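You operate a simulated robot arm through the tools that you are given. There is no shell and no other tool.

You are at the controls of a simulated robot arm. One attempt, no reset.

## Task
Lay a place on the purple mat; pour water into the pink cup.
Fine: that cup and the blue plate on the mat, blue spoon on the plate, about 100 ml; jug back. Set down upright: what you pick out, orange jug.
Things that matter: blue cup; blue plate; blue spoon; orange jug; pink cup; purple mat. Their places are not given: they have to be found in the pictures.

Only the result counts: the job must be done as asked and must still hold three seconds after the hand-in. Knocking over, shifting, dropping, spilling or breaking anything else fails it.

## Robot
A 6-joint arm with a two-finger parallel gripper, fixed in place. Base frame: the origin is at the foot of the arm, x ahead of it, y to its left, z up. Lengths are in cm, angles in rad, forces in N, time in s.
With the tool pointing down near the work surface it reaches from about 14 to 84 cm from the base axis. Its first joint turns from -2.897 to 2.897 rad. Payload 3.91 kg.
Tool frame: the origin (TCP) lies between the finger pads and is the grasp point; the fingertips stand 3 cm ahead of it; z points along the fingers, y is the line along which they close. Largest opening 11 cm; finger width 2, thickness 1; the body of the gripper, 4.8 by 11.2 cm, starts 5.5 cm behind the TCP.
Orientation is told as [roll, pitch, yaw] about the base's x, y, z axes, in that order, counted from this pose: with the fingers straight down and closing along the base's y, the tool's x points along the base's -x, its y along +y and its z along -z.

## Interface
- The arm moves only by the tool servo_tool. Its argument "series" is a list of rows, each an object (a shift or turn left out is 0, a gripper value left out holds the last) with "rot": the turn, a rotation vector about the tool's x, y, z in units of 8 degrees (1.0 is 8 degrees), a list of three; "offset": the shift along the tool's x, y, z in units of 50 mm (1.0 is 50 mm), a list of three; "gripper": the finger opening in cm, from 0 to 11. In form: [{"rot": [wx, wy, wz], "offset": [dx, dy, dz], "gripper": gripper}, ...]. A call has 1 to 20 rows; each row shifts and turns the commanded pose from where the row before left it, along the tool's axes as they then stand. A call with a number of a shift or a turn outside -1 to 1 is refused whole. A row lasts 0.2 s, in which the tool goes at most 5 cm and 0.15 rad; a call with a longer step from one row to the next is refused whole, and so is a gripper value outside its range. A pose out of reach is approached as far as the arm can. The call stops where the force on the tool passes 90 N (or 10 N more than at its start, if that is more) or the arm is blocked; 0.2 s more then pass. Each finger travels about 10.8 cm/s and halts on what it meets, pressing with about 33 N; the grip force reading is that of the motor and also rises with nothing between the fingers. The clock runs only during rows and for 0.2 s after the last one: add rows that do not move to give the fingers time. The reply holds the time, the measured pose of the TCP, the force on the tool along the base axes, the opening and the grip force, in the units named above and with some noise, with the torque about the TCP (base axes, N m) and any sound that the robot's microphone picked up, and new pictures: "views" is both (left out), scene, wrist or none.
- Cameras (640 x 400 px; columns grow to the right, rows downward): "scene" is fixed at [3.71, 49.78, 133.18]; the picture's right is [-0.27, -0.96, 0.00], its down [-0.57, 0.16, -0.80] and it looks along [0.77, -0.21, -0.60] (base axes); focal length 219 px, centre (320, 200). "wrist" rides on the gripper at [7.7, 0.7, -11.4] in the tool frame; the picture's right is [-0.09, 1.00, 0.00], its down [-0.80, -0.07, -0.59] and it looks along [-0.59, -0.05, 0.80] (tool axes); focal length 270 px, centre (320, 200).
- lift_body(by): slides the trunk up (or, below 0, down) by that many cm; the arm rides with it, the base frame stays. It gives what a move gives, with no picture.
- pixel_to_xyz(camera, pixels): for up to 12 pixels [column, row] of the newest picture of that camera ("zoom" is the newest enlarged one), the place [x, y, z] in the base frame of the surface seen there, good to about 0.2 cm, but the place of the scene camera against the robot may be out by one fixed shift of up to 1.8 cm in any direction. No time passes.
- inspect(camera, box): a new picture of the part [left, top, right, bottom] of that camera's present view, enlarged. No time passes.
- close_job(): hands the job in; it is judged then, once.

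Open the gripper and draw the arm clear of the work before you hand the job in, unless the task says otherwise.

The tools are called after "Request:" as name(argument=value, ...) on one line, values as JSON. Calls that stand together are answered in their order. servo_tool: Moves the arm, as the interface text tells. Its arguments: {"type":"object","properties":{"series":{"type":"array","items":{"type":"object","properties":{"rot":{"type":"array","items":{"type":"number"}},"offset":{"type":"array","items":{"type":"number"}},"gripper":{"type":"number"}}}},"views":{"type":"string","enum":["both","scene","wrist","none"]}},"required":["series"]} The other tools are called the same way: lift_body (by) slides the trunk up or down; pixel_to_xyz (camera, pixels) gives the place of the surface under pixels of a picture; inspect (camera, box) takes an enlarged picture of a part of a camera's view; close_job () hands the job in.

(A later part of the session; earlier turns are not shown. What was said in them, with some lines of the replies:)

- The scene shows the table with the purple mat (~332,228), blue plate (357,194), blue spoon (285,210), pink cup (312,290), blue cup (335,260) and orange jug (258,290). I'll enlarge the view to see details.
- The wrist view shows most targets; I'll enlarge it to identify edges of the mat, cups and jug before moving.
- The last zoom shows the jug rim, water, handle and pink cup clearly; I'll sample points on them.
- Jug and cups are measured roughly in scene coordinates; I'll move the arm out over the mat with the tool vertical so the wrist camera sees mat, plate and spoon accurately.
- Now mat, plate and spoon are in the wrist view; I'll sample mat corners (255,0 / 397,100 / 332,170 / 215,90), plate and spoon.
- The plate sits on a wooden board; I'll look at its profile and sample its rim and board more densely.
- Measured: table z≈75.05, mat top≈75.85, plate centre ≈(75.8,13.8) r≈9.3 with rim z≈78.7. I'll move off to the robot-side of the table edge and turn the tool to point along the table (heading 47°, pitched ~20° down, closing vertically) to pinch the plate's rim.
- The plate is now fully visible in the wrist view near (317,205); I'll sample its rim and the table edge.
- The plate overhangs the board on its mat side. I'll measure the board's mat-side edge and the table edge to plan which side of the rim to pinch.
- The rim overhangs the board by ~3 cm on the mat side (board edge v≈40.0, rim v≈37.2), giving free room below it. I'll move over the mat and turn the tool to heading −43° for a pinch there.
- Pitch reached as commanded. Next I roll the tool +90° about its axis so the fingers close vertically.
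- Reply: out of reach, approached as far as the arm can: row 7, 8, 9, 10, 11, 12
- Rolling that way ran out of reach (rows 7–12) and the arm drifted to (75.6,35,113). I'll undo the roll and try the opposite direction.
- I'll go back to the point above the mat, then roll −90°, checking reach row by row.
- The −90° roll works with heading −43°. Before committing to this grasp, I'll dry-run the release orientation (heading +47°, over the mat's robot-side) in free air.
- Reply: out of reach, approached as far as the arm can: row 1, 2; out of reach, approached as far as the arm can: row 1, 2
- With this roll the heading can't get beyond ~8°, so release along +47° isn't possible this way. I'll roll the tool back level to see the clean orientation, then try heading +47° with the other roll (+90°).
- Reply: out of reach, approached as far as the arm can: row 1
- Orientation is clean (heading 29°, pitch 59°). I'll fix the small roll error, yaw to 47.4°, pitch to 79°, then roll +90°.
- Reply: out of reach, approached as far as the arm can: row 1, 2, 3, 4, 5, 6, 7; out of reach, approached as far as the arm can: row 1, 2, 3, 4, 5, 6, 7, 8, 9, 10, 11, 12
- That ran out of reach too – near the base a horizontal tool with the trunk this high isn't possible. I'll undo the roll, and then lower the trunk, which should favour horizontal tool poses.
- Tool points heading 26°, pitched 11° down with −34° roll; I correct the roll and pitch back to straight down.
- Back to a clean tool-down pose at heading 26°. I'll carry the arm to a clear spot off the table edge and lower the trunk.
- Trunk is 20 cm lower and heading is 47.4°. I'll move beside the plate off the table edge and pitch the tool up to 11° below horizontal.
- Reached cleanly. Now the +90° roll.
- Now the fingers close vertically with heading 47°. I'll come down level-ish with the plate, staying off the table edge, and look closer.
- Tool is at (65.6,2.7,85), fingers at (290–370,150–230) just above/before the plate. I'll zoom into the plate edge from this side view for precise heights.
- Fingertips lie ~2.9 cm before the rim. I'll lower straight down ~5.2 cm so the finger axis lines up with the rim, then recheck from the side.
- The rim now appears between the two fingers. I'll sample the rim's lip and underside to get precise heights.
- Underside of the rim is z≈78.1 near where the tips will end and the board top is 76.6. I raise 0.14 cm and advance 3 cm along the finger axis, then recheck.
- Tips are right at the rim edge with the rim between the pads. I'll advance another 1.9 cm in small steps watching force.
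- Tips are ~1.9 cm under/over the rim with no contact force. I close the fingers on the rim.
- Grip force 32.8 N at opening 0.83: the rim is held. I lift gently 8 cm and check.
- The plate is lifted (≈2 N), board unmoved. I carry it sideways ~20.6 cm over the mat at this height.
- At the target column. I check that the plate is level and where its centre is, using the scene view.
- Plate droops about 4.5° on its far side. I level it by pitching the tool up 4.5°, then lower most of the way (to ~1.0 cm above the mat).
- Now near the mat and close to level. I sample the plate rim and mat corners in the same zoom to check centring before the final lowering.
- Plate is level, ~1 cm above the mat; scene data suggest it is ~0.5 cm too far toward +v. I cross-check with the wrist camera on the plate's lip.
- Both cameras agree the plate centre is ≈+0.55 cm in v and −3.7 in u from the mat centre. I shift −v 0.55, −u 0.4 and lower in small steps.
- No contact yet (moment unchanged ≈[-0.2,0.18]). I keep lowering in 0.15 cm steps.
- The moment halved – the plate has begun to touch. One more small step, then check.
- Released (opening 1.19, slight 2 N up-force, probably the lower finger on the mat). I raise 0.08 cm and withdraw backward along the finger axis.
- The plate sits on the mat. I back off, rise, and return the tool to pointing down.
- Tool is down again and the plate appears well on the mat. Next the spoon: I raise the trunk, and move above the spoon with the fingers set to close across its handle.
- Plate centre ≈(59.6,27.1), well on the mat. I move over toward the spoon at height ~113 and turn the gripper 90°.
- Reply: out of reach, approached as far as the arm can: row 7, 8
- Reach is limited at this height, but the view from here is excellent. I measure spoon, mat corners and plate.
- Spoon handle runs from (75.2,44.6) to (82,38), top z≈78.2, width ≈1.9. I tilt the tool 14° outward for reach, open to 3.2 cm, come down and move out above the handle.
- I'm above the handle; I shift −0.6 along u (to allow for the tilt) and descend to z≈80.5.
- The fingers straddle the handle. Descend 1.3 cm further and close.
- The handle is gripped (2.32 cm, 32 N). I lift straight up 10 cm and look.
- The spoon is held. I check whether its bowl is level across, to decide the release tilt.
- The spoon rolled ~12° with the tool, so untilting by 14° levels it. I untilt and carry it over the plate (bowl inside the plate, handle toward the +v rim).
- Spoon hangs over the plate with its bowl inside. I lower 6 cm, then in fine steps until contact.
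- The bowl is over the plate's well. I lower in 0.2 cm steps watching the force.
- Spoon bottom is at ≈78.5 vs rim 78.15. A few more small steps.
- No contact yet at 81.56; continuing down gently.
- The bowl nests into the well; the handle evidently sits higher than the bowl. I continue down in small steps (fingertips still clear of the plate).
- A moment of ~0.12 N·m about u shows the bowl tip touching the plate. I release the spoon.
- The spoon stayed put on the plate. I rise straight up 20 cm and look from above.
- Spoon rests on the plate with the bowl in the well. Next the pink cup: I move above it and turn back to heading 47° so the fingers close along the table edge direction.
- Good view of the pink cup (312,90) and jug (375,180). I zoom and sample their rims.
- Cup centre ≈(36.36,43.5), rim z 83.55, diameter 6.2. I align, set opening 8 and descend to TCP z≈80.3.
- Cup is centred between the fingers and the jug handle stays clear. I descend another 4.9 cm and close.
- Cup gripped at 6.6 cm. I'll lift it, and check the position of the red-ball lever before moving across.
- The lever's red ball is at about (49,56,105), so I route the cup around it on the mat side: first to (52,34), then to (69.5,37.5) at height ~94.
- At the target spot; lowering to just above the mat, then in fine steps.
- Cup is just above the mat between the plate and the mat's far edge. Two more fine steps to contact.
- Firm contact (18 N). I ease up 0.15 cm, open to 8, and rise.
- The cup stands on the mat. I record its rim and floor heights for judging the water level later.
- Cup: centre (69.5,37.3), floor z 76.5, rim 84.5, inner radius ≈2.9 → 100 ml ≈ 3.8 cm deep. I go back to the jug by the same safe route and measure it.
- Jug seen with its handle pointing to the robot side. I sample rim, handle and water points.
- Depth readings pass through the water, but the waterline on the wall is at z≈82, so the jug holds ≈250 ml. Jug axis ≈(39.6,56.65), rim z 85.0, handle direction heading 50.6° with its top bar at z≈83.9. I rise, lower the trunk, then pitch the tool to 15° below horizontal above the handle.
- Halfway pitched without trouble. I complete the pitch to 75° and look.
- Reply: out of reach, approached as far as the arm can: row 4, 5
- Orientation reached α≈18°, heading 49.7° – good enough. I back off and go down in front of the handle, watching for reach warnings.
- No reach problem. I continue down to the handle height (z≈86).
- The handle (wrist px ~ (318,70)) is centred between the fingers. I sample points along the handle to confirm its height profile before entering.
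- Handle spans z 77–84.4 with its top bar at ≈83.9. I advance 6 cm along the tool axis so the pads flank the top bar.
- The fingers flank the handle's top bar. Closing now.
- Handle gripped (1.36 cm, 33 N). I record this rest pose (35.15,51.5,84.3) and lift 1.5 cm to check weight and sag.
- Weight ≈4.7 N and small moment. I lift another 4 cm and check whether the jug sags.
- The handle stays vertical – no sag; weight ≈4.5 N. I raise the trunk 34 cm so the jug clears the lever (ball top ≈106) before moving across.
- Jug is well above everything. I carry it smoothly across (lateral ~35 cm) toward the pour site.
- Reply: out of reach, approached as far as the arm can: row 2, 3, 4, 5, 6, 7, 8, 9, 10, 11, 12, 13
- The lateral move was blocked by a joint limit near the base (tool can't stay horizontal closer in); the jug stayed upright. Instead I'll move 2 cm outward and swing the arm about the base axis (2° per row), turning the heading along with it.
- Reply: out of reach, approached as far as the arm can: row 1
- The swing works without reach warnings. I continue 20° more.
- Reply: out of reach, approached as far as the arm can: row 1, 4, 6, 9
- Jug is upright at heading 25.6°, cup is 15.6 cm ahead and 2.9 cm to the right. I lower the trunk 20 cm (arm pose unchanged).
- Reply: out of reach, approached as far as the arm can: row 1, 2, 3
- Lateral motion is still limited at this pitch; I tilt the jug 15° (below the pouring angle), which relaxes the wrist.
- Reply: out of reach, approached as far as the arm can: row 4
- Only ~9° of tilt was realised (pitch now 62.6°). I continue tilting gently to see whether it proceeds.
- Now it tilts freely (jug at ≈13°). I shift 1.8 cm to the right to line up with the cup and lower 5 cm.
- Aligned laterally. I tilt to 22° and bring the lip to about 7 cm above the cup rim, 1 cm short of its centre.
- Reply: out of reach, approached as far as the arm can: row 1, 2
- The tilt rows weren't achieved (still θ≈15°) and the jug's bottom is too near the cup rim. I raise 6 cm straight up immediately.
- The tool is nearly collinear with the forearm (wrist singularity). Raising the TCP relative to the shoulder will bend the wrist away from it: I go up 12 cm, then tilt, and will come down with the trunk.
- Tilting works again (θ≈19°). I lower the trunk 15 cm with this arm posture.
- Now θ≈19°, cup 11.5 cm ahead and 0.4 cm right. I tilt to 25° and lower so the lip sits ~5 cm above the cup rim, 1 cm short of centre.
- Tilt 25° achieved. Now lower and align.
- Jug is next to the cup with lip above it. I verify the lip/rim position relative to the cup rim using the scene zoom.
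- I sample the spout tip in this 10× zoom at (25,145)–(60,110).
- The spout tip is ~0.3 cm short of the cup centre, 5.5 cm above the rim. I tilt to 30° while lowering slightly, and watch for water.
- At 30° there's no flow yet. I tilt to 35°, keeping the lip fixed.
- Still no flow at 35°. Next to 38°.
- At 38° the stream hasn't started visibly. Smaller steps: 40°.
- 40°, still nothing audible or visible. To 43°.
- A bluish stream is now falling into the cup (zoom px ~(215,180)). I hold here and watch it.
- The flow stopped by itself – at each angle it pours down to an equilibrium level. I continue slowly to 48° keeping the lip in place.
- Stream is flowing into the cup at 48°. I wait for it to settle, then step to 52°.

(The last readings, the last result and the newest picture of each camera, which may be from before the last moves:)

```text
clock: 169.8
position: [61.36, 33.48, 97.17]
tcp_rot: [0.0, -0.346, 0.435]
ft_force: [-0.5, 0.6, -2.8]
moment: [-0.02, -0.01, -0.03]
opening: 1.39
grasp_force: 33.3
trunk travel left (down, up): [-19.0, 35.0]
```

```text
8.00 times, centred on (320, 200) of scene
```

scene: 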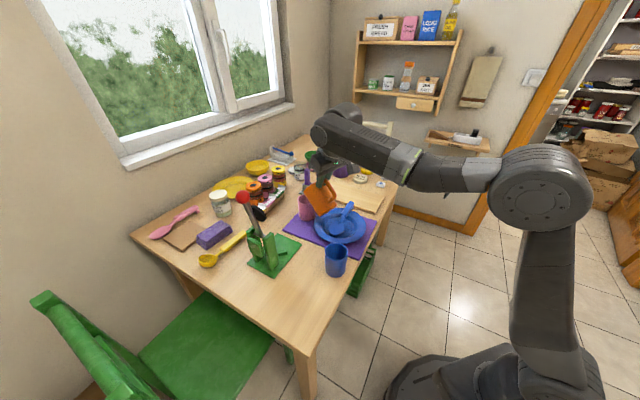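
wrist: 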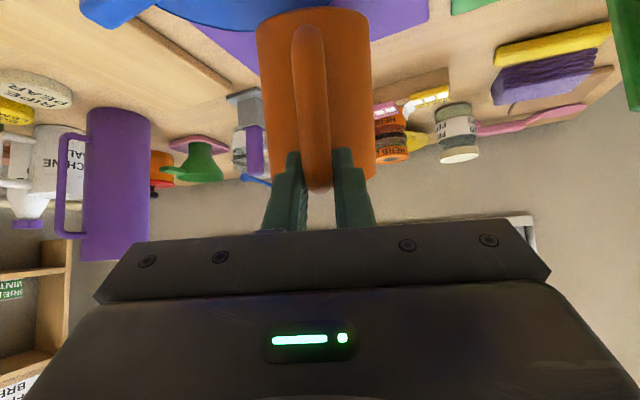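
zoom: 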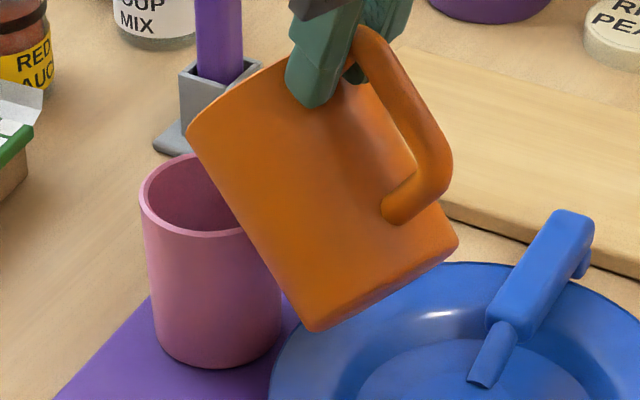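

Flow has stopped at 52°. I collect several static force readings to estimate how much left the jug.

Request:
servo_tool(series=[{}], views="none")

Request:
servo_tool(series=[{}], views="none")

Request:
servo_tool(series=[{}], views="none")

Request:
servo_tool(series=[{}], views="none")

Request:
servo_tool(series=[{}], views="none")

Request:
servo_tool(series=[{}], views="none")

Request:
servo_tool(series=[{}], views="none")

Request:
servo_tool(series=[{}], views="none")

Request:
servo_tool(series=[{}], views="none")

Request:
servo_tool(series=[{}], views="none")

```text
clock: 170.2
position: [61.4, 33.42, 97.2]
tcp_rot: [0.001, -0.347, 0.437]
ft_force: [-0.1, -0.1, -2.4]
moment: [-0.01, 0.02, 0.0]
opening: 1.38
grasp_force: 33.1
trunk travel left (down, up): [-19.0, 35.0]
```

```text
clock: 170.6
position: [61.32, 33.49, 97.09]
tcp_rot: [0.001, -0.345, 0.435]
ft_force: [0.4, -0.1, -3.6]
moment: [0.0, 0.01, 0.04]
opening: 1.38
grasp_force: 33.8
trunk travel left (down, up): [-19.0, 35.0]
```

```text
clock: 171.0
position: [61.41, 33.42, 97.17]
tcp_rot: [-0.001, -0.344, 0.436]
ft_force: [0.5, 0.0, -3.4]
moment: [-0.02, 0.01, -0.01]
opening: 1.39
grasp_force: 33.2
trunk travel left (down, up): [-19.0, 35.0]
```

```text
clock: 171.4
position: [61.39, 33.5, 97.06]
tcp_rot: [0.0, -0.345, 0.436]
ft_force: [0.4, -0.7, -3.8]
moment: [0.02, -0.02, 0.01]
opening: 1.4
grasp_force: 33.1
trunk travel left (down, up): [-19.0, 35.0]
```

```text
clock: 171.8
position: [61.32, 33.49, 97.16]
tcp_rot: [0.001, -0.347, 0.436]
ft_force: [0.4, 0.2, -3.2]
moment: [0.02, 0.0, 0.01]
opening: 1.38
grasp_force: 33.0
trunk travel left (down, up): [-19.0, 35.0]
```

```text
clock: 172.2
position: [61.36, 33.45, 97.08]
tcp_rot: [0.001, -0.344, 0.435]
ft_force: [0.0, 0.0, -2.8]
moment: [-0.01, -0.01, -0.03]
opening: 1.36
grasp_force: 33.0
trunk travel left (down, up): [-19.0, 35.0]
```

```text
clock: 172.6
position: [61.42, 33.53, 97.14]
tcp_rot: [-0.001, -0.345, 0.437]
ft_force: [0.2, 0.1, -1.8]
moment: [0.0, 0.0, 0.01]
opening: 1.35
grasp_force: 32.8
trunk travel left (down, up): [-19.0, 35.0]
```

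```text
clock: 173.0
position: [61.4, 33.51, 97.19]
tcp_rot: [0.0, -0.346, 0.435]
ft_force: [-0.2, -1.2, -3.0]
moment: [0.04, -0.01, 0.01]
opening: 1.38
grasp_force: 32.7
trunk travel left (down, up): [-19.0, 35.0]
```

```text
clock: 173.4
position: [61.32, 33.51, 97.09]
tcp_rot: [0.001, -0.345, 0.436]
ft_force: [-0.1, -0.1, -3.5]
moment: [0.02, -0.01, 0.03]
opening: 1.37
grasp_force: 33.1
trunk travel left (down, up): [-19.0, 35.0]
```

```text
clock: 173.8
position: [61.35, 33.49, 97.21]
tcp_rot: [0.001, -0.345, 0.436]
ft_force: [-0.6, -0.2, -3.3]
moment: [-0.01, -0.01, 0.01]
opening: 1.36
grasp_force: 33.1
trunk travel left (down, up): [-19.0, 35.0]
```

Mean force is now ≈3.05 N vs ≈3.7 N before: roughly 60 ml poured, matching the tilt geometry (~55 ml). Geometry says ~58° gives 100 ml; I go to 56° first.

Request:
servo_tool(series=[{"rot": [0, 0.171, 0], "offset": [-0.0457, 0, -0.0247]}, {"rot": [0, 0.171, 0], "offset": [-0.0457, 0, -0.0247]}, {"rot": [0, 0.171, 0], "offset": [-0.0457, 0, -0.0247]}, {}], views="scene")

Request:
inspect(camera="scene", box=[295, 175, 345, 225])

```text
clock: 174.8
position: [61.73, 33.7, 97.71]
tcp_rot: [0.001, -0.274, 0.436]
ft_force: [0.2, -0.6, -3.5]
moment: [-0.02, -0.01, 0.01]
opening: 1.36
grasp_force: 32.8
trunk travel left (down, up): [-19.0, 35.0]
```

scene: 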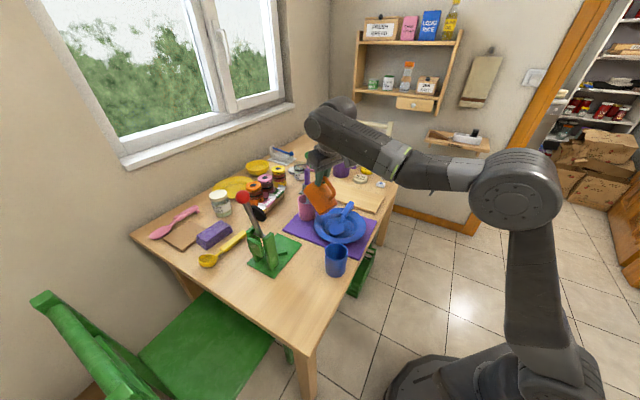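

```text
8.00 times, centred on (320, 200) of scene
```

zoom: 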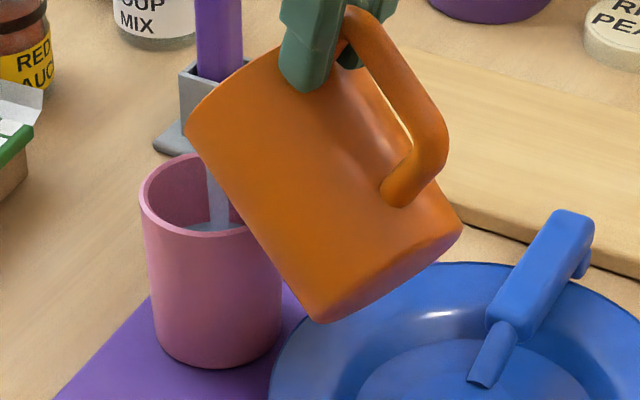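

The water surface is just coming into view inside the cup behind its near rim (zoom (190–240,222–232)). I wait for it to settle and sample the waterline on the cup's wall.

Request:
servo_tool(series=[{}, {}, {}, {}], views="scene")

Request:
inspect(camera="scene", box=[310, 190, 330, 206])

```text
clock: 175.8
position: [61.89, 33.67, 97.69]
tcp_rot: [0.0, -0.274, 0.437]
ft_force: [0.2, -0.1, -2.6]
moment: [0.02, 0.01, -0.05]
opening: 1.37
grasp_force: 32.7
trunk travel left (down, up): [-19.0, 35.0]
```

scene: 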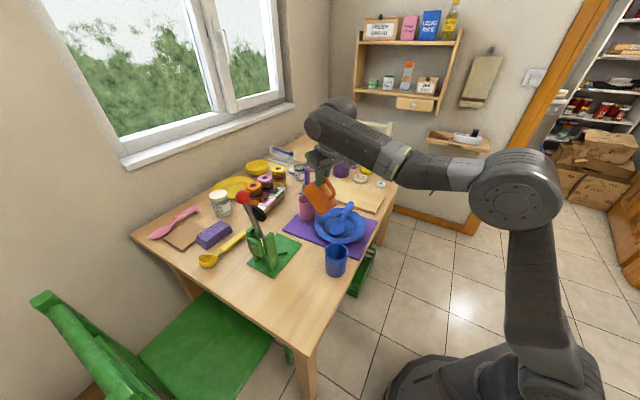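

```text
16.00 times, centred on (320, 198) of scene
```

zoom: 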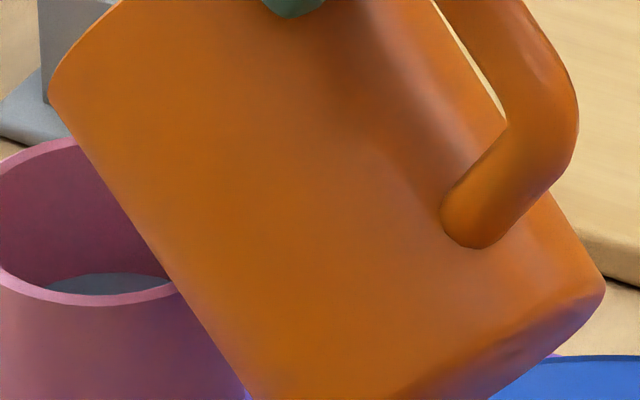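

Flow has stopped; the water crescent's upper edge is at zoom (100,273). I read the wall height there.

Request:
pixel_to_xyz(camera="zoom", pixels=[[100, 272], [100, 275], [80, 277], [120, 272], [140, 274], [100, 260], [100, 285], [60, 284], [100, 150], [30, 160], [100, 300], [60, 297]])

```text
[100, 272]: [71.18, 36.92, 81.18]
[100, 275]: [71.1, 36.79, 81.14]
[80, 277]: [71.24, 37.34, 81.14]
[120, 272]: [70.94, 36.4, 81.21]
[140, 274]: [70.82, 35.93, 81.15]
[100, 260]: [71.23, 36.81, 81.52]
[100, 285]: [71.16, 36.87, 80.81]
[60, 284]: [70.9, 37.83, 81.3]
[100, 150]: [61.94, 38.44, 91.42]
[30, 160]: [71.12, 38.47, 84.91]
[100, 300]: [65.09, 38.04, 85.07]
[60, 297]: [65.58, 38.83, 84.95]
```

Waterline ≈4.1–4.2 cm above the cup floor → about 100–108 ml by this measure. I take more force readings for a cross-check before deciding.

Request:
servo_tool(series=[{}], views="none")

Request:
servo_tool(series=[{}], views="none")

Request:
servo_tool(series=[{}], views="none")

Request:
servo_tool(series=[{}], views="none")

Request:
servo_tool(series=[{}], views="none")

Request:
servo_tool(series=[{}], views="none")

Request:
servo_tool(series=[{}], views="none")

Request:
servo_tool(series=[{}], views="none")

Request:
servo_tool(series=[{}], views="none")

Request:
servo_tool(series=[{}], views="none")

Request:
servo_tool(series=[{}], views="none")

Request:
servo_tool(series=[{}], views="none")

```text
clock: 176.2
position: [61.79, 33.76, 97.74]
tcp_rot: [0.0, -0.274, 0.436]
ft_force: [0.2, -0.4, -3.0]
moment: [0.01, -0.02, -0.02]
opening: 1.37
grasp_force: 32.8
trunk travel left (down, up): [-19.0, 35.0]
```

```text
clock: 176.6
position: [61.82, 33.66, 97.66]
tcp_rot: [0.0, -0.272, 0.435]
ft_force: [0.5, 0.1, -3.4]
moment: [0.01, -0.01, 0.03]
opening: 1.34
grasp_force: 33.1
trunk travel left (down, up): [-19.0, 35.0]
```

```text
clock: 177.0
position: [61.77, 33.79, 97.71]
tcp_rot: [0.0, -0.274, 0.437]
ft_force: [-0.2, -0.4, -3.3]
moment: [-0.01, 0.0, -0.04]
opening: 1.35
grasp_force: 33.2
trunk travel left (down, up): [-19.0, 35.0]
```

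```text
clock: 177.4
position: [61.76, 33.7, 97.65]
tcp_rot: [-0.001, -0.273, 0.435]
ft_force: [0.0, -0.5, -3.0]
moment: [0.03, -0.02, -0.01]
opening: 1.37
grasp_force: 33.3
trunk travel left (down, up): [-19.0, 35.0]
```

```text
clock: 177.8
position: [61.76, 33.68, 97.74]
tcp_rot: [0.0, -0.274, 0.436]
ft_force: [0.0, -1.3, -3.1]
moment: [0.01, 0.01, -0.03]
opening: 1.37
grasp_force: 33.1
trunk travel left (down, up): [-19.0, 35.0]
```

```text
clock: 178.2
position: [61.73, 33.73, 97.69]
tcp_rot: [0.0, -0.274, 0.437]
ft_force: [-0.3, 0.2, -3.2]
moment: [-0.02, -0.03, 0.01]
opening: 1.37
grasp_force: 33.4
trunk travel left (down, up): [-19.0, 35.0]
```

```text
clock: 178.6
position: [61.76, 33.55, 97.71]
tcp_rot: [-0.002, -0.275, 0.436]
ft_force: [0.6, -0.2, -2.4]
moment: [0.02, -0.02, 0.04]
opening: 1.36
grasp_force: 32.7
trunk travel left (down, up): [-19.0, 35.0]
```

```text
clock: 179.0
position: [61.68, 33.66, 97.71]
tcp_rot: [0.002, -0.275, 0.436]
ft_force: [-0.2, -0.8, -3.4]
moment: [-0.02, 0.0, -0.02]
opening: 1.35
grasp_force: 32.4
trunk travel left (down, up): [-19.0, 35.0]
```

```text
clock: 179.4
position: [61.8, 33.69, 97.74]
tcp_rot: [0.0, -0.275, 0.437]
ft_force: [-0.2, 0.1, -3.5]
moment: [0.02, -0.01, -0.01]
opening: 1.34
grasp_force: 33.2
trunk travel left (down, up): [-19.0, 35.0]
```

```text
clock: 179.8
position: [61.69, 33.66, 97.68]
tcp_rot: [-0.001, -0.276, 0.437]
ft_force: [0.3, 1.1, -3.5]
moment: [0.01, 0.03, 0.01]
opening: 1.35
grasp_force: 33.3
trunk travel left (down, up): [-19.0, 35.0]
```

```text
clock: 180.2
position: [61.79, 33.69, 97.67]
tcp_rot: [-0.001, -0.276, 0.437]
ft_force: [0.4, 0.2, -2.8]
moment: [0.02, 0.03, -0.01]
opening: 1.37
grasp_force: 33.2
trunk travel left (down, up): [-19.0, 35.0]
```

```text
clock: 180.6
position: [61.83, 33.64, 97.81]
tcp_rot: [0.001, -0.273, 0.436]
ft_force: [0.4, -0.2, -3.4]
moment: [-0.03, 0.01, 0.0]
opening: 1.36
grasp_force: 32.8
trunk travel left (down, up): [-19.0, 35.0]
```

Estimates: waterline ≈105 ml, tilt geometry ≈85–95 ml, force ≈60–80 ml – close to 100 ml, so I stop pouring here. I raise straight up, then tilt the jug back upright at height.

Request:
servo_tool(series=[{"offset": [-0.1, 0, -0.36]}, {"offset": [-0.145, 0, -0.513]}, {"offset": [-0.145, 0, -0.513]}, {"offset": [-0.145, 0, -0.513]}, {"rot": [0, -0.385, 0]}, {"rot": [0, -0.385, 0]}, {"rot": [0, -0.385, 0]}, {"rot": [0, -0.385, 0]}, {"rot": [0, -0.385, 0]}, {"rot": [0, -0.385, 0]}, {"rot": [0, -0.385, 0]}, {"rot": [0, -0.385, 0]}, {}], views="both")

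Request:
inspect(camera="scene", box=[290, 180, 350, 230])

```text
clock: 183.4
position: [61.74, 33.8, 107.56]
tcp_rot: [-0.002, -0.702, 0.438]
ft_force: [0.5, -0.3, -2.8]
moment: [-0.02, 0.06, 0.0]
opening: 1.36
grasp_force: 33.5
trunk travel left (down, up): [-19.0, 35.0]
```

scene: 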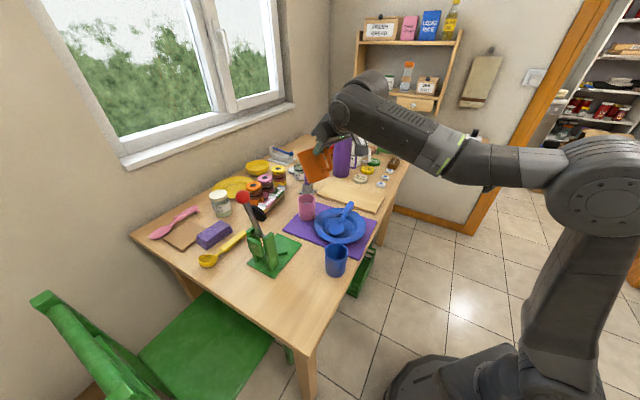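
wrist: 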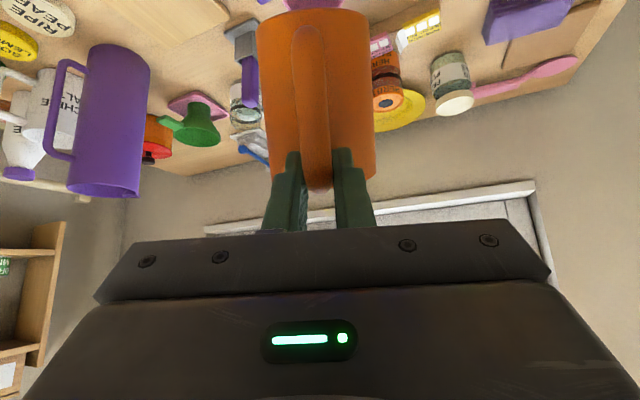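

```text
8.00 times, centred on (320, 205) of scene
```

zoom: 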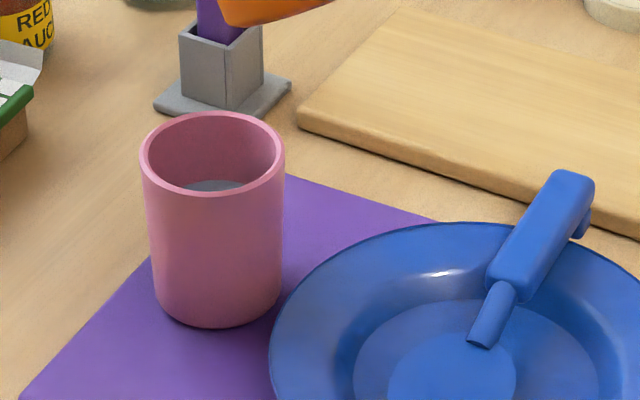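

No spills visible. With an unobstructed view I re-measure the waterline in the cup at higher zoom.

Request:
inspect(camera="scene", box=[305, 190, 329, 210])

Request:
pixel_to_xyz(camera="zoom", pixels=[[222, 115], [222, 120], [222, 125], [222, 130], [222, 135], [222, 30], [222, 10], [222, 150], [222, 175], [50, 70], [395, 60], [222, 60]])

```text
16.00 times, centred on (317, 200) of scene
```

zoom: 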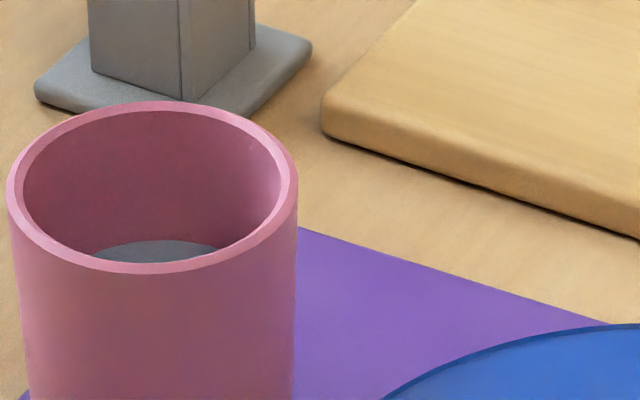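

```text
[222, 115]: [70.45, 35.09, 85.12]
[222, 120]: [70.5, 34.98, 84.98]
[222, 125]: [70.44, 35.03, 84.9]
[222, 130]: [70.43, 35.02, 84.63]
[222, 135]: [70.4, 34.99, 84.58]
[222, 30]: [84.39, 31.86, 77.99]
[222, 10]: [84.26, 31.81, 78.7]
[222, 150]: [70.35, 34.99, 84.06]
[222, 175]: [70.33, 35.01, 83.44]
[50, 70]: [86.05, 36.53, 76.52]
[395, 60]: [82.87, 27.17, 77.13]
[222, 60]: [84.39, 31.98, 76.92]
```

I sample the waterline (160,240), the inner rim edges and outer rim for the inner diameter.

Request:
pixel_to_xyz(camera="zoom", pixels=[[160, 237], [160, 240], [160, 243], [130, 245], [195, 243], [155, 113], [155, 104], [150, 268], [150, 258], [25, 190], [12, 190], [282, 180]])

```text
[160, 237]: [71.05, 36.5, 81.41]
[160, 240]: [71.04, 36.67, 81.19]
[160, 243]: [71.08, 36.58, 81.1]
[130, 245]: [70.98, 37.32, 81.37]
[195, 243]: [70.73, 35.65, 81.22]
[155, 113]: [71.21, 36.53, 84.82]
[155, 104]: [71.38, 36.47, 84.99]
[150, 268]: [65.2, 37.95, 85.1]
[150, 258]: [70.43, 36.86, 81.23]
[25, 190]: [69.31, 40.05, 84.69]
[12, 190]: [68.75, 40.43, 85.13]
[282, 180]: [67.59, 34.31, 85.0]
```

Waterline is ≈4.15 cm above the floor → ≈105 ml, fine. Now I raise further and bring the jug fully upright.

Request:
servo_tool(series=[{"offset": [-0.34, 0, -0.4]}, {"offset": [-0.34, 0, -0.4]}, {"offset": [-0.34, 0, -0.4]}, {"offset": [-0.34, 0, -0.4]}, {"rot": [0, -0.394, 0]}, {"rot": [0, -0.394, 0]}, {"rot": [0, -0.394, 0]}, {"rot": [0, -0.394, 0]}, {"rot": [0, -0.394, 0]}, {"rot": [0, -0.394, 0]}, {"rot": [0, -0.394, 0]}, {"rot": [0, -0.394, 0]}, {"rot": [0, -0.394, 0]}, {"rot": [0, -0.394, 0]}, {}], views="scene")

```text
clock: 186.6
position: [61.74, 33.68, 118.17]
tcp_rot: [-0.003, -1.252, 0.438]
ft_force: [0.0, 0.1, -3.0]
moment: [-0.04, 0.11, -0.03]
opening: 1.36
grasp_force: 33.1
trunk travel left (down, up): [-19.0, 35.0]
```

scene: 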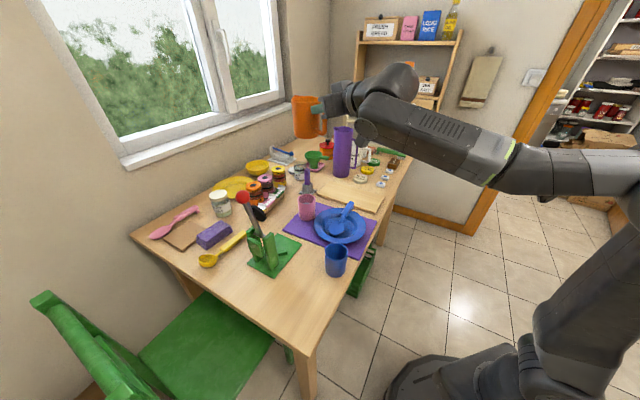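

Jug is upright again with no reach warnings. I take several readings here, since the moment at upright is a sensitive weight check (was ≈0.218 N·m).

Request:
servo_tool(series=[{}], views="none")

Request:
servo_tool(series=[{}], views="none")

Request:
servo_tool(series=[{}], views="none")

Request:
servo_tool(series=[{}], views="none")

Request:
servo_tool(series=[{}], views="none")

Request:
servo_tool(series=[{}], views="none")

```text
clock: 187.0
position: [61.81, 33.58, 118.05]
tcp_rot: [0.0, -1.252, 0.437]
ft_force: [-0.5, -0.1, -1.9]
moment: [-0.09, 0.14, -0.02]
opening: 1.35
grasp_force: 33.0
trunk travel left (down, up): [-19.0, 35.0]
```

```text
clock: 187.4
position: [61.82, 33.66, 118.0]
tcp_rot: [-0.002, -1.254, 0.439]
ft_force: [-0.7, 0.3, -3.1]
moment: [-0.08, 0.14, -0.01]
opening: 1.35
grasp_force: 32.6
trunk travel left (down, up): [-19.0, 35.0]
```

```text
clock: 187.8
position: [61.79, 33.61, 118.03]
tcp_rot: [0.0, -1.253, 0.438]
ft_force: [-0.2, -0.8, -3.1]
moment: [-0.04, 0.12, -0.02]
opening: 1.35
grasp_force: 32.8
trunk travel left (down, up): [-19.0, 35.0]
```

```text
clock: 188.2
position: [61.77, 33.75, 118.02]
tcp_rot: [-0.002, -1.253, 0.438]
ft_force: [-0.7, 0.2, -3.9]
moment: [-0.03, 0.14, 0.04]
opening: 1.35
grasp_force: 32.7
trunk travel left (down, up): [-19.0, 35.0]
```

```text
clock: 188.6
position: [61.89, 33.63, 118.0]
tcp_rot: [-0.002, -1.253, 0.438]
ft_force: [0.6, -0.4, -3.0]
moment: [-0.06, 0.15, -0.01]
opening: 1.38
grasp_force: 33.0
trunk travel left (down, up): [-19.0, 35.0]
```

```text
clock: 189.0
position: [61.85, 33.63, 118.08]
tcp_rot: [-0.002, -1.254, 0.438]
ft_force: [0.0, -0.1, -3.2]
moment: [-0.07, 0.15, 0.04]
opening: 1.4
grasp_force: 33.0
trunk travel left (down, up): [-19.0, 35.0]
```

The moment dropped 0.218→0.148 N·m, i.e. ≈105 ml poured – consistent with the waterline. Now I raise 4 cm and swing back toward the jug's spot above the lever.

Request:
servo_tool(series=[{"offset": [-0.38, 0, -0.125]}, {"offset": [-0.38, 0, -0.125]}, {"rot": [-0.2435, 0, -0.08], "offset": [0.0123, 0.502, -0.037]}, {"rot": [-0.2435, 0, -0.08], "offset": [0.0123, 0.502, -0.037]}, {"rot": [-0.2435, 0, -0.08], "offset": [0.0123, 0.502, -0.037]}, {"rot": [-0.2435, 0, -0.08], "offset": [0.0123, 0.502, -0.037]}, {"rot": [-0.2435, 0, -0.08], "offset": [0.0123, 0.502, -0.037]}, {"rot": [-0.2435, 0, -0.08], "offset": [0.0123, 0.502, -0.037]}, {}], views="none")

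Request:
servo_tool(series=[{"rot": [-0.2435, 0, -0.08], "offset": [0.0123, 0.502, -0.037]}, {"rot": [-0.2435, 0, -0.08], "offset": [0.0123, 0.502, -0.037]}, {"rot": [-0.2435, 0, -0.08], "offset": [0.0123, 0.502, -0.037]}, {"rot": [-0.2435, 0, -0.08], "offset": [0.0123, 0.502, -0.037]}, {"rot": [-0.2435, 0, -0.08], "offset": [0.0123, 0.502, -0.037]}, {"rot": [-0.2435, 0, -0.08], "offset": [0.0123, 0.502, -0.037]}, {}], views="both")

```text
clock: 191.0
position: [53.19, 46.21, 122.04]
tcp_rot: [-0.001, -1.252, 0.653]
ft_force: [0.4, 0.0, -3.2]
moment: [-0.1, 0.14, -0.01]
opening: 1.39
grasp_force: 33.1
trunk travel left (down, up): [-19.0, 35.0]
```

```text
clock: 192.6
position: [42.17, 56.53, 121.89]
tcp_rot: [-0.001, -1.252, 0.869]
ft_force: [-0.4, -1.2, -2.5]
moment: [-0.13, 0.12, 0.02]
opening: 1.39
grasp_force: 33.0
trunk travel left (down, up): [-19.0, 35.0]
```

scene: 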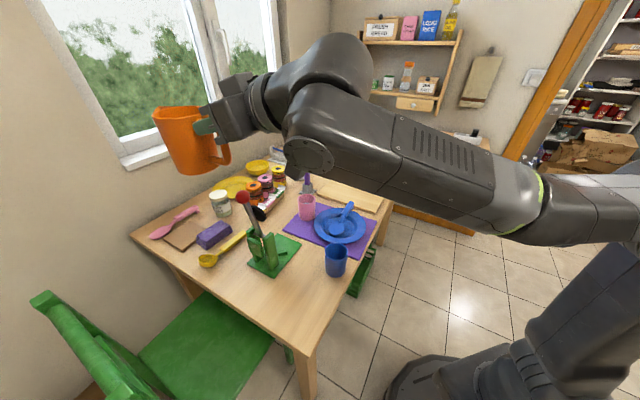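
wrist: 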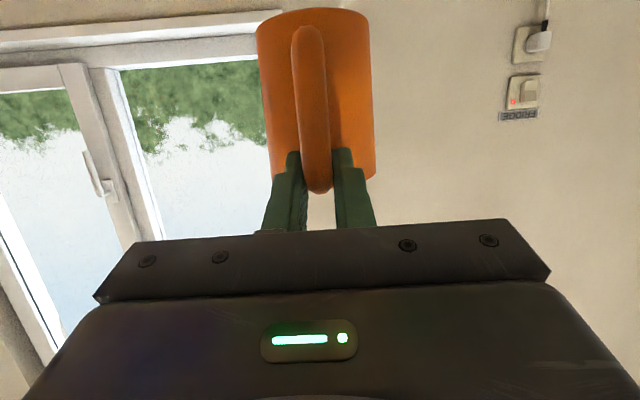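

Heading matches the original (0.868). I move back 8.4 cm and 2.1 cm left to be above the jug's original spot.

Request:
servo_tool(series=[{"offset": [0.131, 0.1055, -0.3975]}, {"offset": [0.131, 0.1055, -0.3975]}, {"offset": [0.131, 0.1055, -0.3975]}, {"offset": [0.131, 0.1055, -0.3975]}, {}], views="none")

Request:
servo_tool(series=[{"offset": [0.57, 0, 0.188]}, {"offset": [0.57, 0, 0.188]}, {"offset": [0.57, 0, 0.188]}, {"offset": [0.57, 0, 0.188]}, {"offset": [0.57, 0, 0.188]}, {}], views="scene")

```text
clock: 193.8
position: [35.2, 51.37, 122.08]
tcp_rot: [-0.003, -1.254, 0.869]
ft_force: [-0.8, -0.1, -2.2]
moment: [-0.13, 0.12, -0.02]
opening: 1.37
grasp_force: 33.1
trunk travel left (down, up): [-19.0, 35.0]
```

```text
clock: 195.2
position: [35.24, 51.41, 107.01]
tcp_rot: [0.001, -1.254, 0.87]
ft_force: [0.6, 0.4, -2.8]
moment: [-0.15, 0.1, 0.0]
opening: 1.36
grasp_force: 33.2
trunk travel left (down, up): [-19.0, 35.0]
```

scene: 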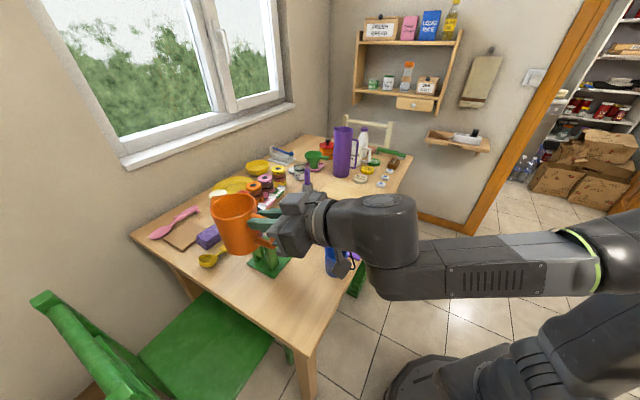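

Going well. I continue down to ~1 cm above the table.

Request:
servo_tool(series=[{"offset": [0.57, 0, 0.188]}, {"offset": [0.57, 0, 0.188]}, {"offset": [0.57, 0, 0.188]}, {"offset": [0.57, 0, 0.188]}, {}], views="none")

Request:
servo_tool(series=[{"offset": [0.57, 0, 0.188]}, {"offset": [0.57, 0, 0.188]}, {"offset": [0.38, 0, 0.125]}, {}], views="both")

Request:
inspect(camera="scene", box=[220, 230, 340, 330])

```text
clock: 196.4
position: [35.15, 51.5, 95.14]
tcp_rot: [-0.003, -1.252, 0.87]
ft_force: [-0.5, 0.3, -2.0]
moment: [-0.14, 0.14, 0.0]
opening: 1.35
grasp_force: 32.8
trunk travel left (down, up): [-19.0, 35.0]
```

```text
clock: 197.4
position: [35.17, 51.39, 87.04]
tcp_rot: [-0.001, -1.254, 0.869]
ft_force: [0.4, -0.2, -3.2]
moment: [-0.12, 0.1, 0.01]
opening: 1.35
grasp_force: 33.3
trunk travel left (down, up): [-19.0, 35.0]
```

scene: 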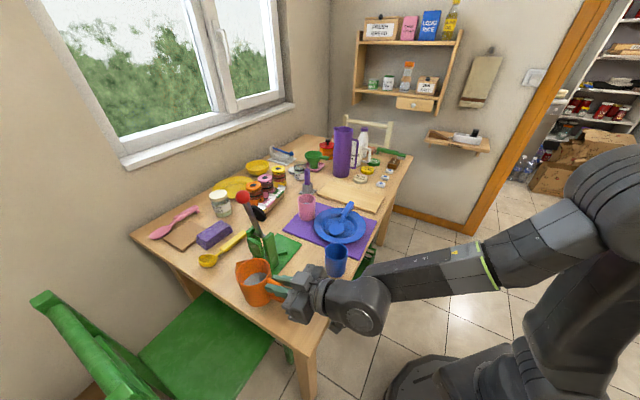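
wrist: 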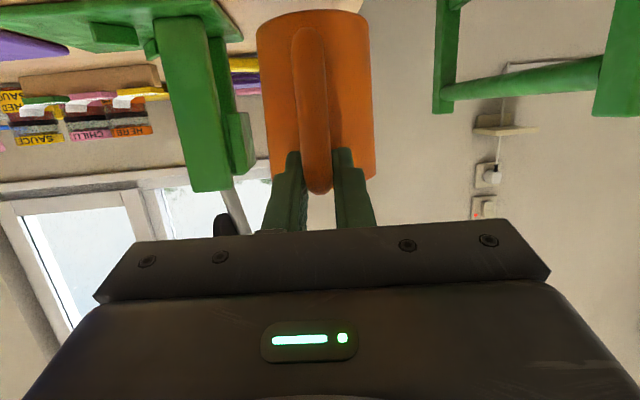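

```text
4.00 times, centred on (280, 280) of scene
```

zoom: 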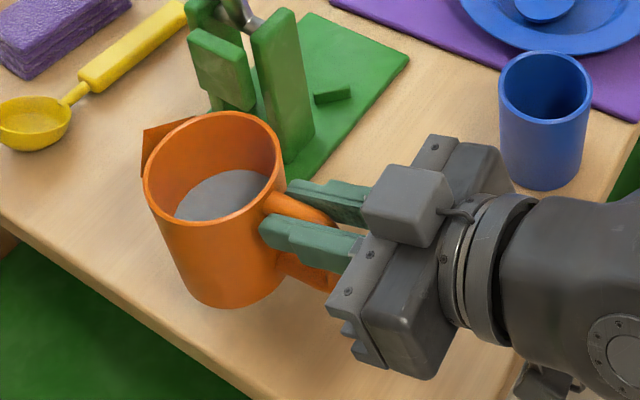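

Jug is 2.7 cm above its spot and the position matches the recorded pose. Final lowering in small steps.

Request:
servo_tool(series=[{"offset": [0.19, 0, 0.0627]}, {"offset": [0.19, 0, 0.0627]}, {"offset": [0.06, 0, 0.02]}, {}], views="none")

Request:
servo_tool(series=[{"offset": [0.03, 0, 0.01]}, {}], views="none")

Request:
servo_tool(series=[{"offset": [0.03, 0, 0.01]}, {}], views="none")

```text
clock: 198.4
position: [35.21, 51.47, 84.68]
tcp_rot: [-0.004, -1.253, 0.867]
ft_force: [0.3, 0.1, -3.0]
moment: [-0.09, 0.11, 0.02]
opening: 1.37
grasp_force: 33.4
trunk travel left (down, up): [-19.0, 35.0]
```

```text
clock: 199.0
position: [35.12, 51.43, 84.69]
tcp_rot: [-0.002, -1.254, 0.868]
ft_force: [-0.1, -0.6, -3.7]
moment: [-0.12, 0.08, -0.01]
opening: 1.36
grasp_force: 33.0
trunk travel left (down, up): [-19.0, 35.0]
```

```text
clock: 199.6
position: [35.15, 51.48, 84.42]
tcp_rot: [-0.006, -1.25, 0.866]
ft_force: [0.1, 1.3, -3.5]
moment: [-0.11, 0.13, -0.01]
opening: 1.34
grasp_force: 33.3
trunk travel left (down, up): [-19.0, 35.0]
```

Not yet in contact; two more small steps.

Request:
servo_tool(series=[{"offset": [0.025, 0, 0.008]}, {}], views="none")

Request:
servo_tool(series=[{"offset": [0.02, 0, 0.0066]}, {}], views="none")

Request:
servo_tool(series=[{"offset": [0.02, 0, 0.0066]}, {}], views="none")

```text
clock: 200.2
position: [35.29, 51.5, 84.16]
tcp_rot: [-0.004, -1.251, 0.866]
ft_force: [0.3, 0.0, -3.1]
moment: [-0.14, 0.07, 0.02]
opening: 1.39
grasp_force: 33.6
trunk travel left (down, up): [-19.0, 35.0]
```

```text
clock: 200.8
position: [35.31, 51.51, 84.07]
tcp_rot: [-0.004, -1.251, 0.866]
ft_force: [0.1, 0.1, -2.7]
moment: [-0.11, 0.09, -0.01]
opening: 1.38
grasp_force: 32.8
trunk travel left (down, up): [-19.0, 35.0]
```

```text
clock: 201.4
position: [35.06, 51.47, 84.1]
tcp_rot: [-0.007, -1.253, 0.868]
ft_force: [0.4, -0.1, -1.8]
moment: [-0.09, 0.12, -0.03]
opening: 1.37
grasp_force: 33.4
trunk travel left (down, up): [-19.0, 35.0]
```

Still mostly hanging; continuing in 0.1 cm steps.

Request:
servo_tool(series=[{"offset": [0.02, 0, 0.0066]}, {}], views="none")

Request:
servo_tool(series=[{"offset": [0.02, 0, 0.0066]}, {}], views="both")

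Request:
inspect(camera="scene", box=[225, 250, 305, 320])

```text
clock: 202.0
position: [35.18, 51.49, 84.05]
tcp_rot: [-0.006, -1.252, 0.868]
ft_force: [0.6, 2.5, 1.9]
moment: [0.35, -0.18, 0.01]
opening: 1.35
grasp_force: 33.3
trunk travel left (down, up): [-19.0, 35.0]
```

```text
clock: 202.6
position: [35.3, 51.42, 84.1]
tcp_rot: [-0.008, -1.258, 0.867]
ft_force: [0.6, 3.0, 11.1]
moment: [0.6, -0.52, 0.1]
opening: 1.37
grasp_force: 33.4
trunk travel left (down, up): [-19.0, 35.0]
```

scene: 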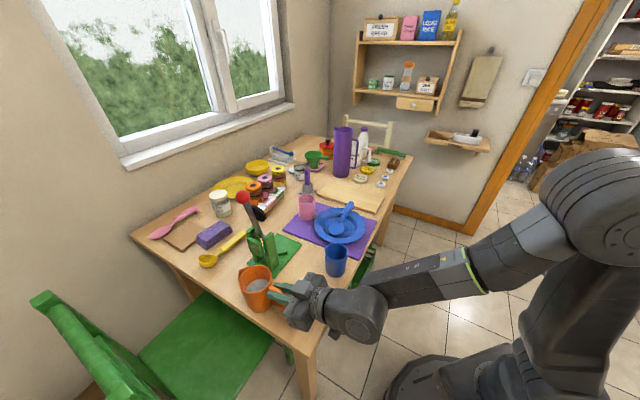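
wrist: 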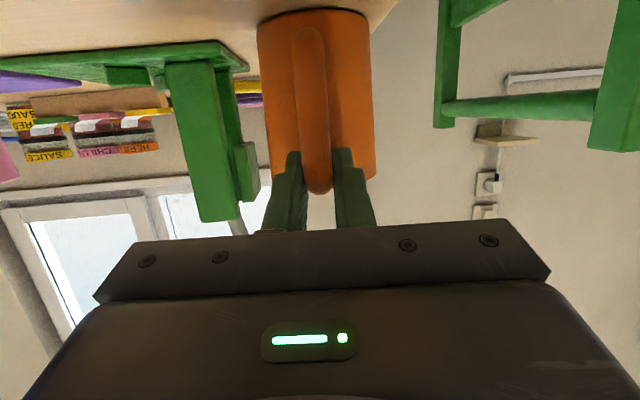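

```text
5.71 times, centred on (265, 285) of scene
```

zoom: 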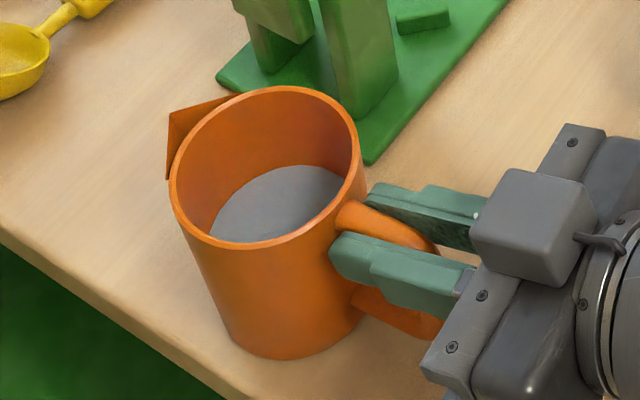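

The jug stands on the table (11 N). I ease off 0.08 cm, then open the fingers slowly.

Request:
servo_tool(series=[{"offset": [-0.016, 0, -0.005]}, {}, {"gripper": 1.6}, {"gripper": 2.2}, {"gripper": 3.5}, {}], views="wrist")

Request:
servo_tool(series=[{"offset": [0, 0, -0.2]}, {"offset": [0, 0, -0.4]}, {"offset": [0, 0, -0.6]}, {}], views="both")

Request:
inspect(camera="scene", box=[220, 230, 360, 330])

```text
clock: 204.0
position: [35.15, 51.37, 83.93]
tcp_rot: [-0.007, -1.251, 0.868]
ft_force: [0.2, -0.1, 0.6]
moment: [0.0, 0.01, 0.01]
opening: 3.5
grasp_force: 0.0
trunk travel left (down, up): [-19.0, 35.0]
```

wrist: 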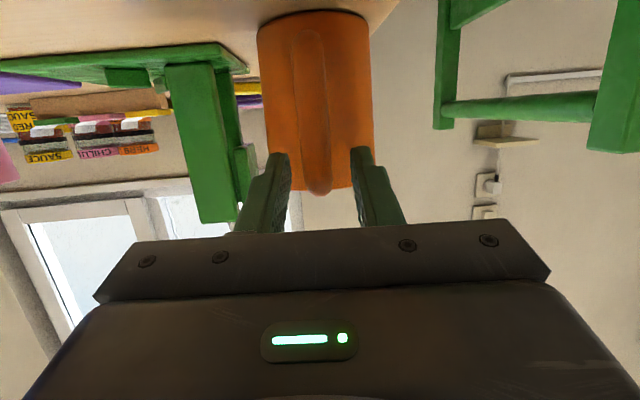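

```text
clock: 205.0
position: [31.72, 46.89, 85.82]
tcp_rot: [-0.002, -1.252, 0.868]
ft_force: [0.1, -0.4, 0.3]
moment: [0.0, -0.04, 0.01]
opening: 3.51
grasp_force: 0.0
trunk travel left (down, up): [-19.0, 35.0]
```

scene: 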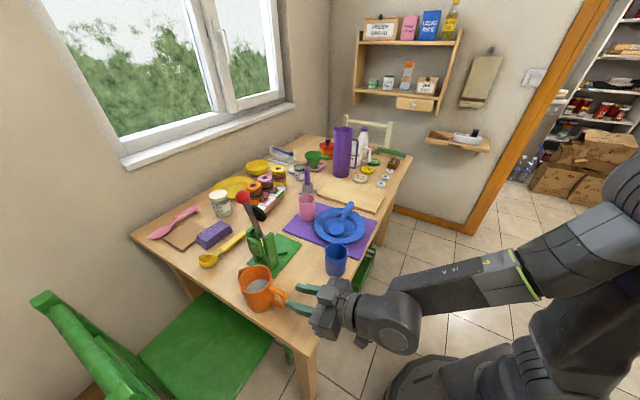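
wrist: 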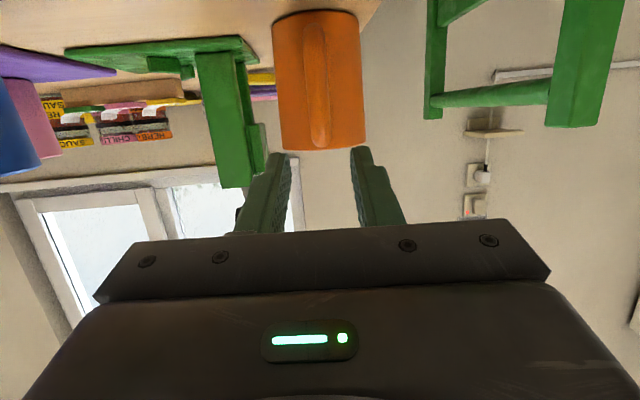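

```text
4.00 times, centred on (290, 280) of scene
```

zoom: 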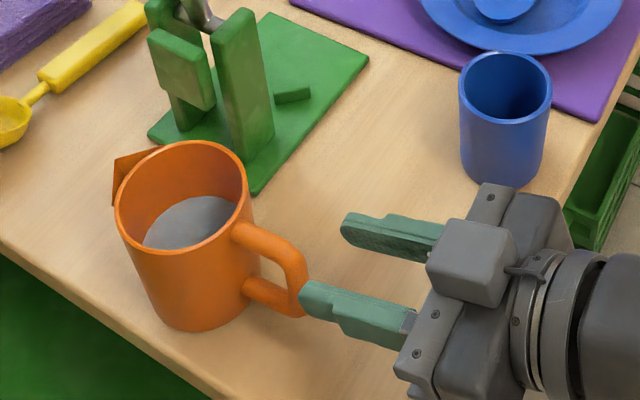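

The jug stands back at its place, upright, with lower water level. I raise the arm and turn the tool down to leave the work area and do a final check.

Request:
servo_tool(series=[{"offset": [-0.57, 0, -0.188]}, {"offset": [-0.76, 0, -0.25]}, {"offset": [-0.76, 0, -0.25]}, {"offset": [-0.76, 0, -0.25]}, {"offset": [-0.76, 0, -0.25]}, {}], views="none")

Request:
servo_tool(series=[{"rot": [0, 0.9, 0]}, {"rot": [0, 0.9, 0]}, {"rot": [0, 0.9, 0]}, {"rot": [0, 0.9, 0]}, {"rot": [0, 0.9, 0]}, {"rot": [0, 0.9, 0]}, {"rot": [0, 0.9, 0]}, {"rot": [0, 0.9, 0]}, {"rot": [0, 0.9, 0]}, {"rot": [0, 0.87, 0]}, {}], views="both")

```text
clock: 206.4
position: [31.67, 46.9, 104.83]
tcp_rot: [-0.001, -1.252, 0.867]
ft_force: [0.6, -0.3, -0.2]
moment: [-0.01, -0.02, 0.01]
opening: 3.5
grasp_force: 0.1
trunk travel left (down, up): [-19.0, 35.0]
```

```text
clock: 208.8
position: [31.54, 47.07, 104.73]
tcp_rot: [-0.002, 0.0, 0.865]
ft_force: [-0.1, -0.1, 0.8]
moment: [-0.02, 0.05, -0.01]
opening: 3.5
grasp_force: 0.1
trunk travel left (down, up): [-19.0, 35.0]
```

scene: 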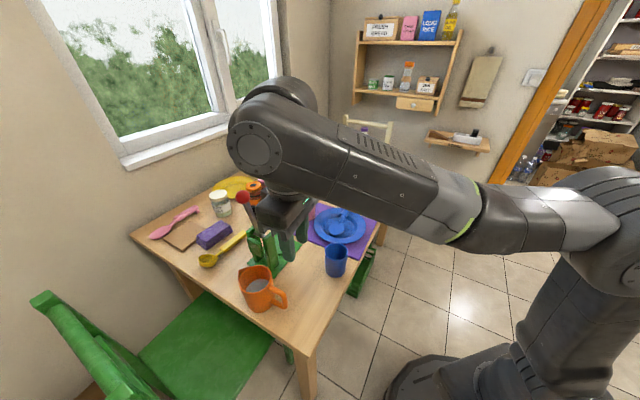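
wrist: 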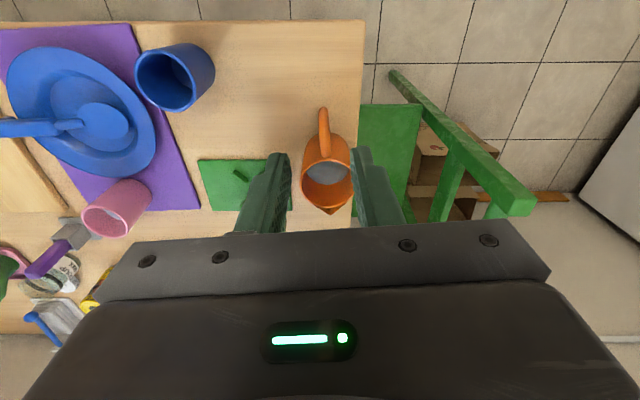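

Everything looks in place. I draw the arm back toward the robot, open the gripper, and take a final look.

Request:
servo_tool(series=[{"offset": [0.75, 0, -0.45], "gripper": 10}, {"offset": [0.75, 0, -0.45]}, {"offset": [0.75, 0, -0.45]}, {}, {}], views="both")

Request:
inspect(camera="scene", box=[220, 170, 400, 320])

Request:
pixel_to_xyz(camera="scene", pixels=[[258, 283], [284, 300], [335, 255], [308, 197], [357, 210]])

```text
clock: 210.0
position: [24.21, 38.34, 110.64]
tcp_rot: [-0.001, -0.005, 0.865]
ft_force: [-0.1, 0.6, 0.6]
moment: [0.01, 0.02, -0.01]
opening: 10.01
grasp_force: 0.1
out of reach, approached as far as the arm can: row 3
trunk travel left (down, up): [-19.0, 35.0]
```

scene: 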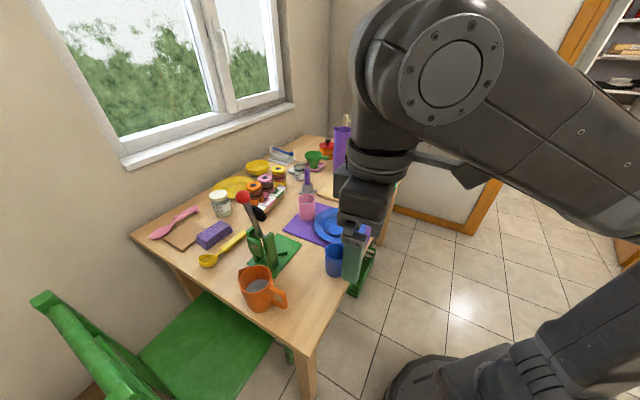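
wrist: 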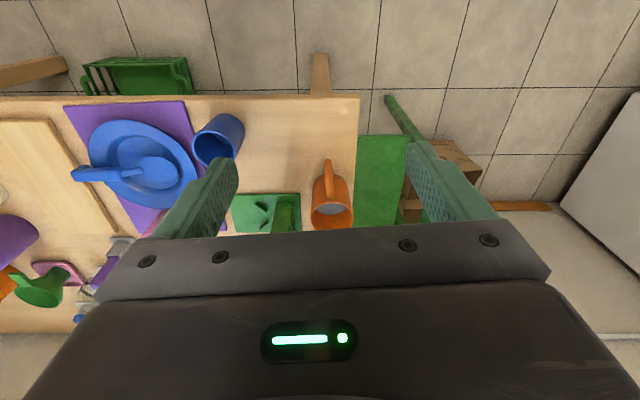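

```text
2.67 times, centred on (310, 245) of scene
```

zoom: 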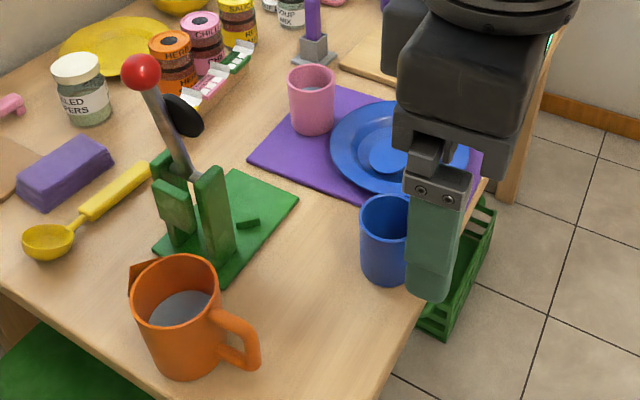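

```text
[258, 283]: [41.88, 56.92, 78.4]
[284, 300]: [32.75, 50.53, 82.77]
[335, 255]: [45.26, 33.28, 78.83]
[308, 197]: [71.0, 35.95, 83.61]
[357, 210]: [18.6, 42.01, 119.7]
```

Jug and blue cup read at the same coordinates as at the start, the pink cup with water, plate and spoon are on the mat, and the arm is clear with the gripper open. I hand the job in.

Request:
close_job()

```text
The job is handed in.
```

I laid the place setting on the purple mat, poured the water and handed the job in. I haven't been told the verdict.

- **Plate and cup:** The blue plate and pink cup stand upright on the mat, about 2 cm apart.
- **Spoon:** The blue spoon lies on the plate with its bowl in the well. Its handle sticks out past the rim.
- **Water:** I estimate about 105 ml in the pink cup. The waterline in the cup and the change in the wrist moment reading both gave that figure. The tilt angle gave about 85–95 ml, and the noisier lifting-force readings gave about 60 ml.
- **Jug:** The orange jug is back upright at its original spot, and its position read the same as at the start.
- **Everything else:** The blue cup read the same position as at the start. I saw no spills, and nothing else looked moved. The arm is clear of the table with the gripper open.
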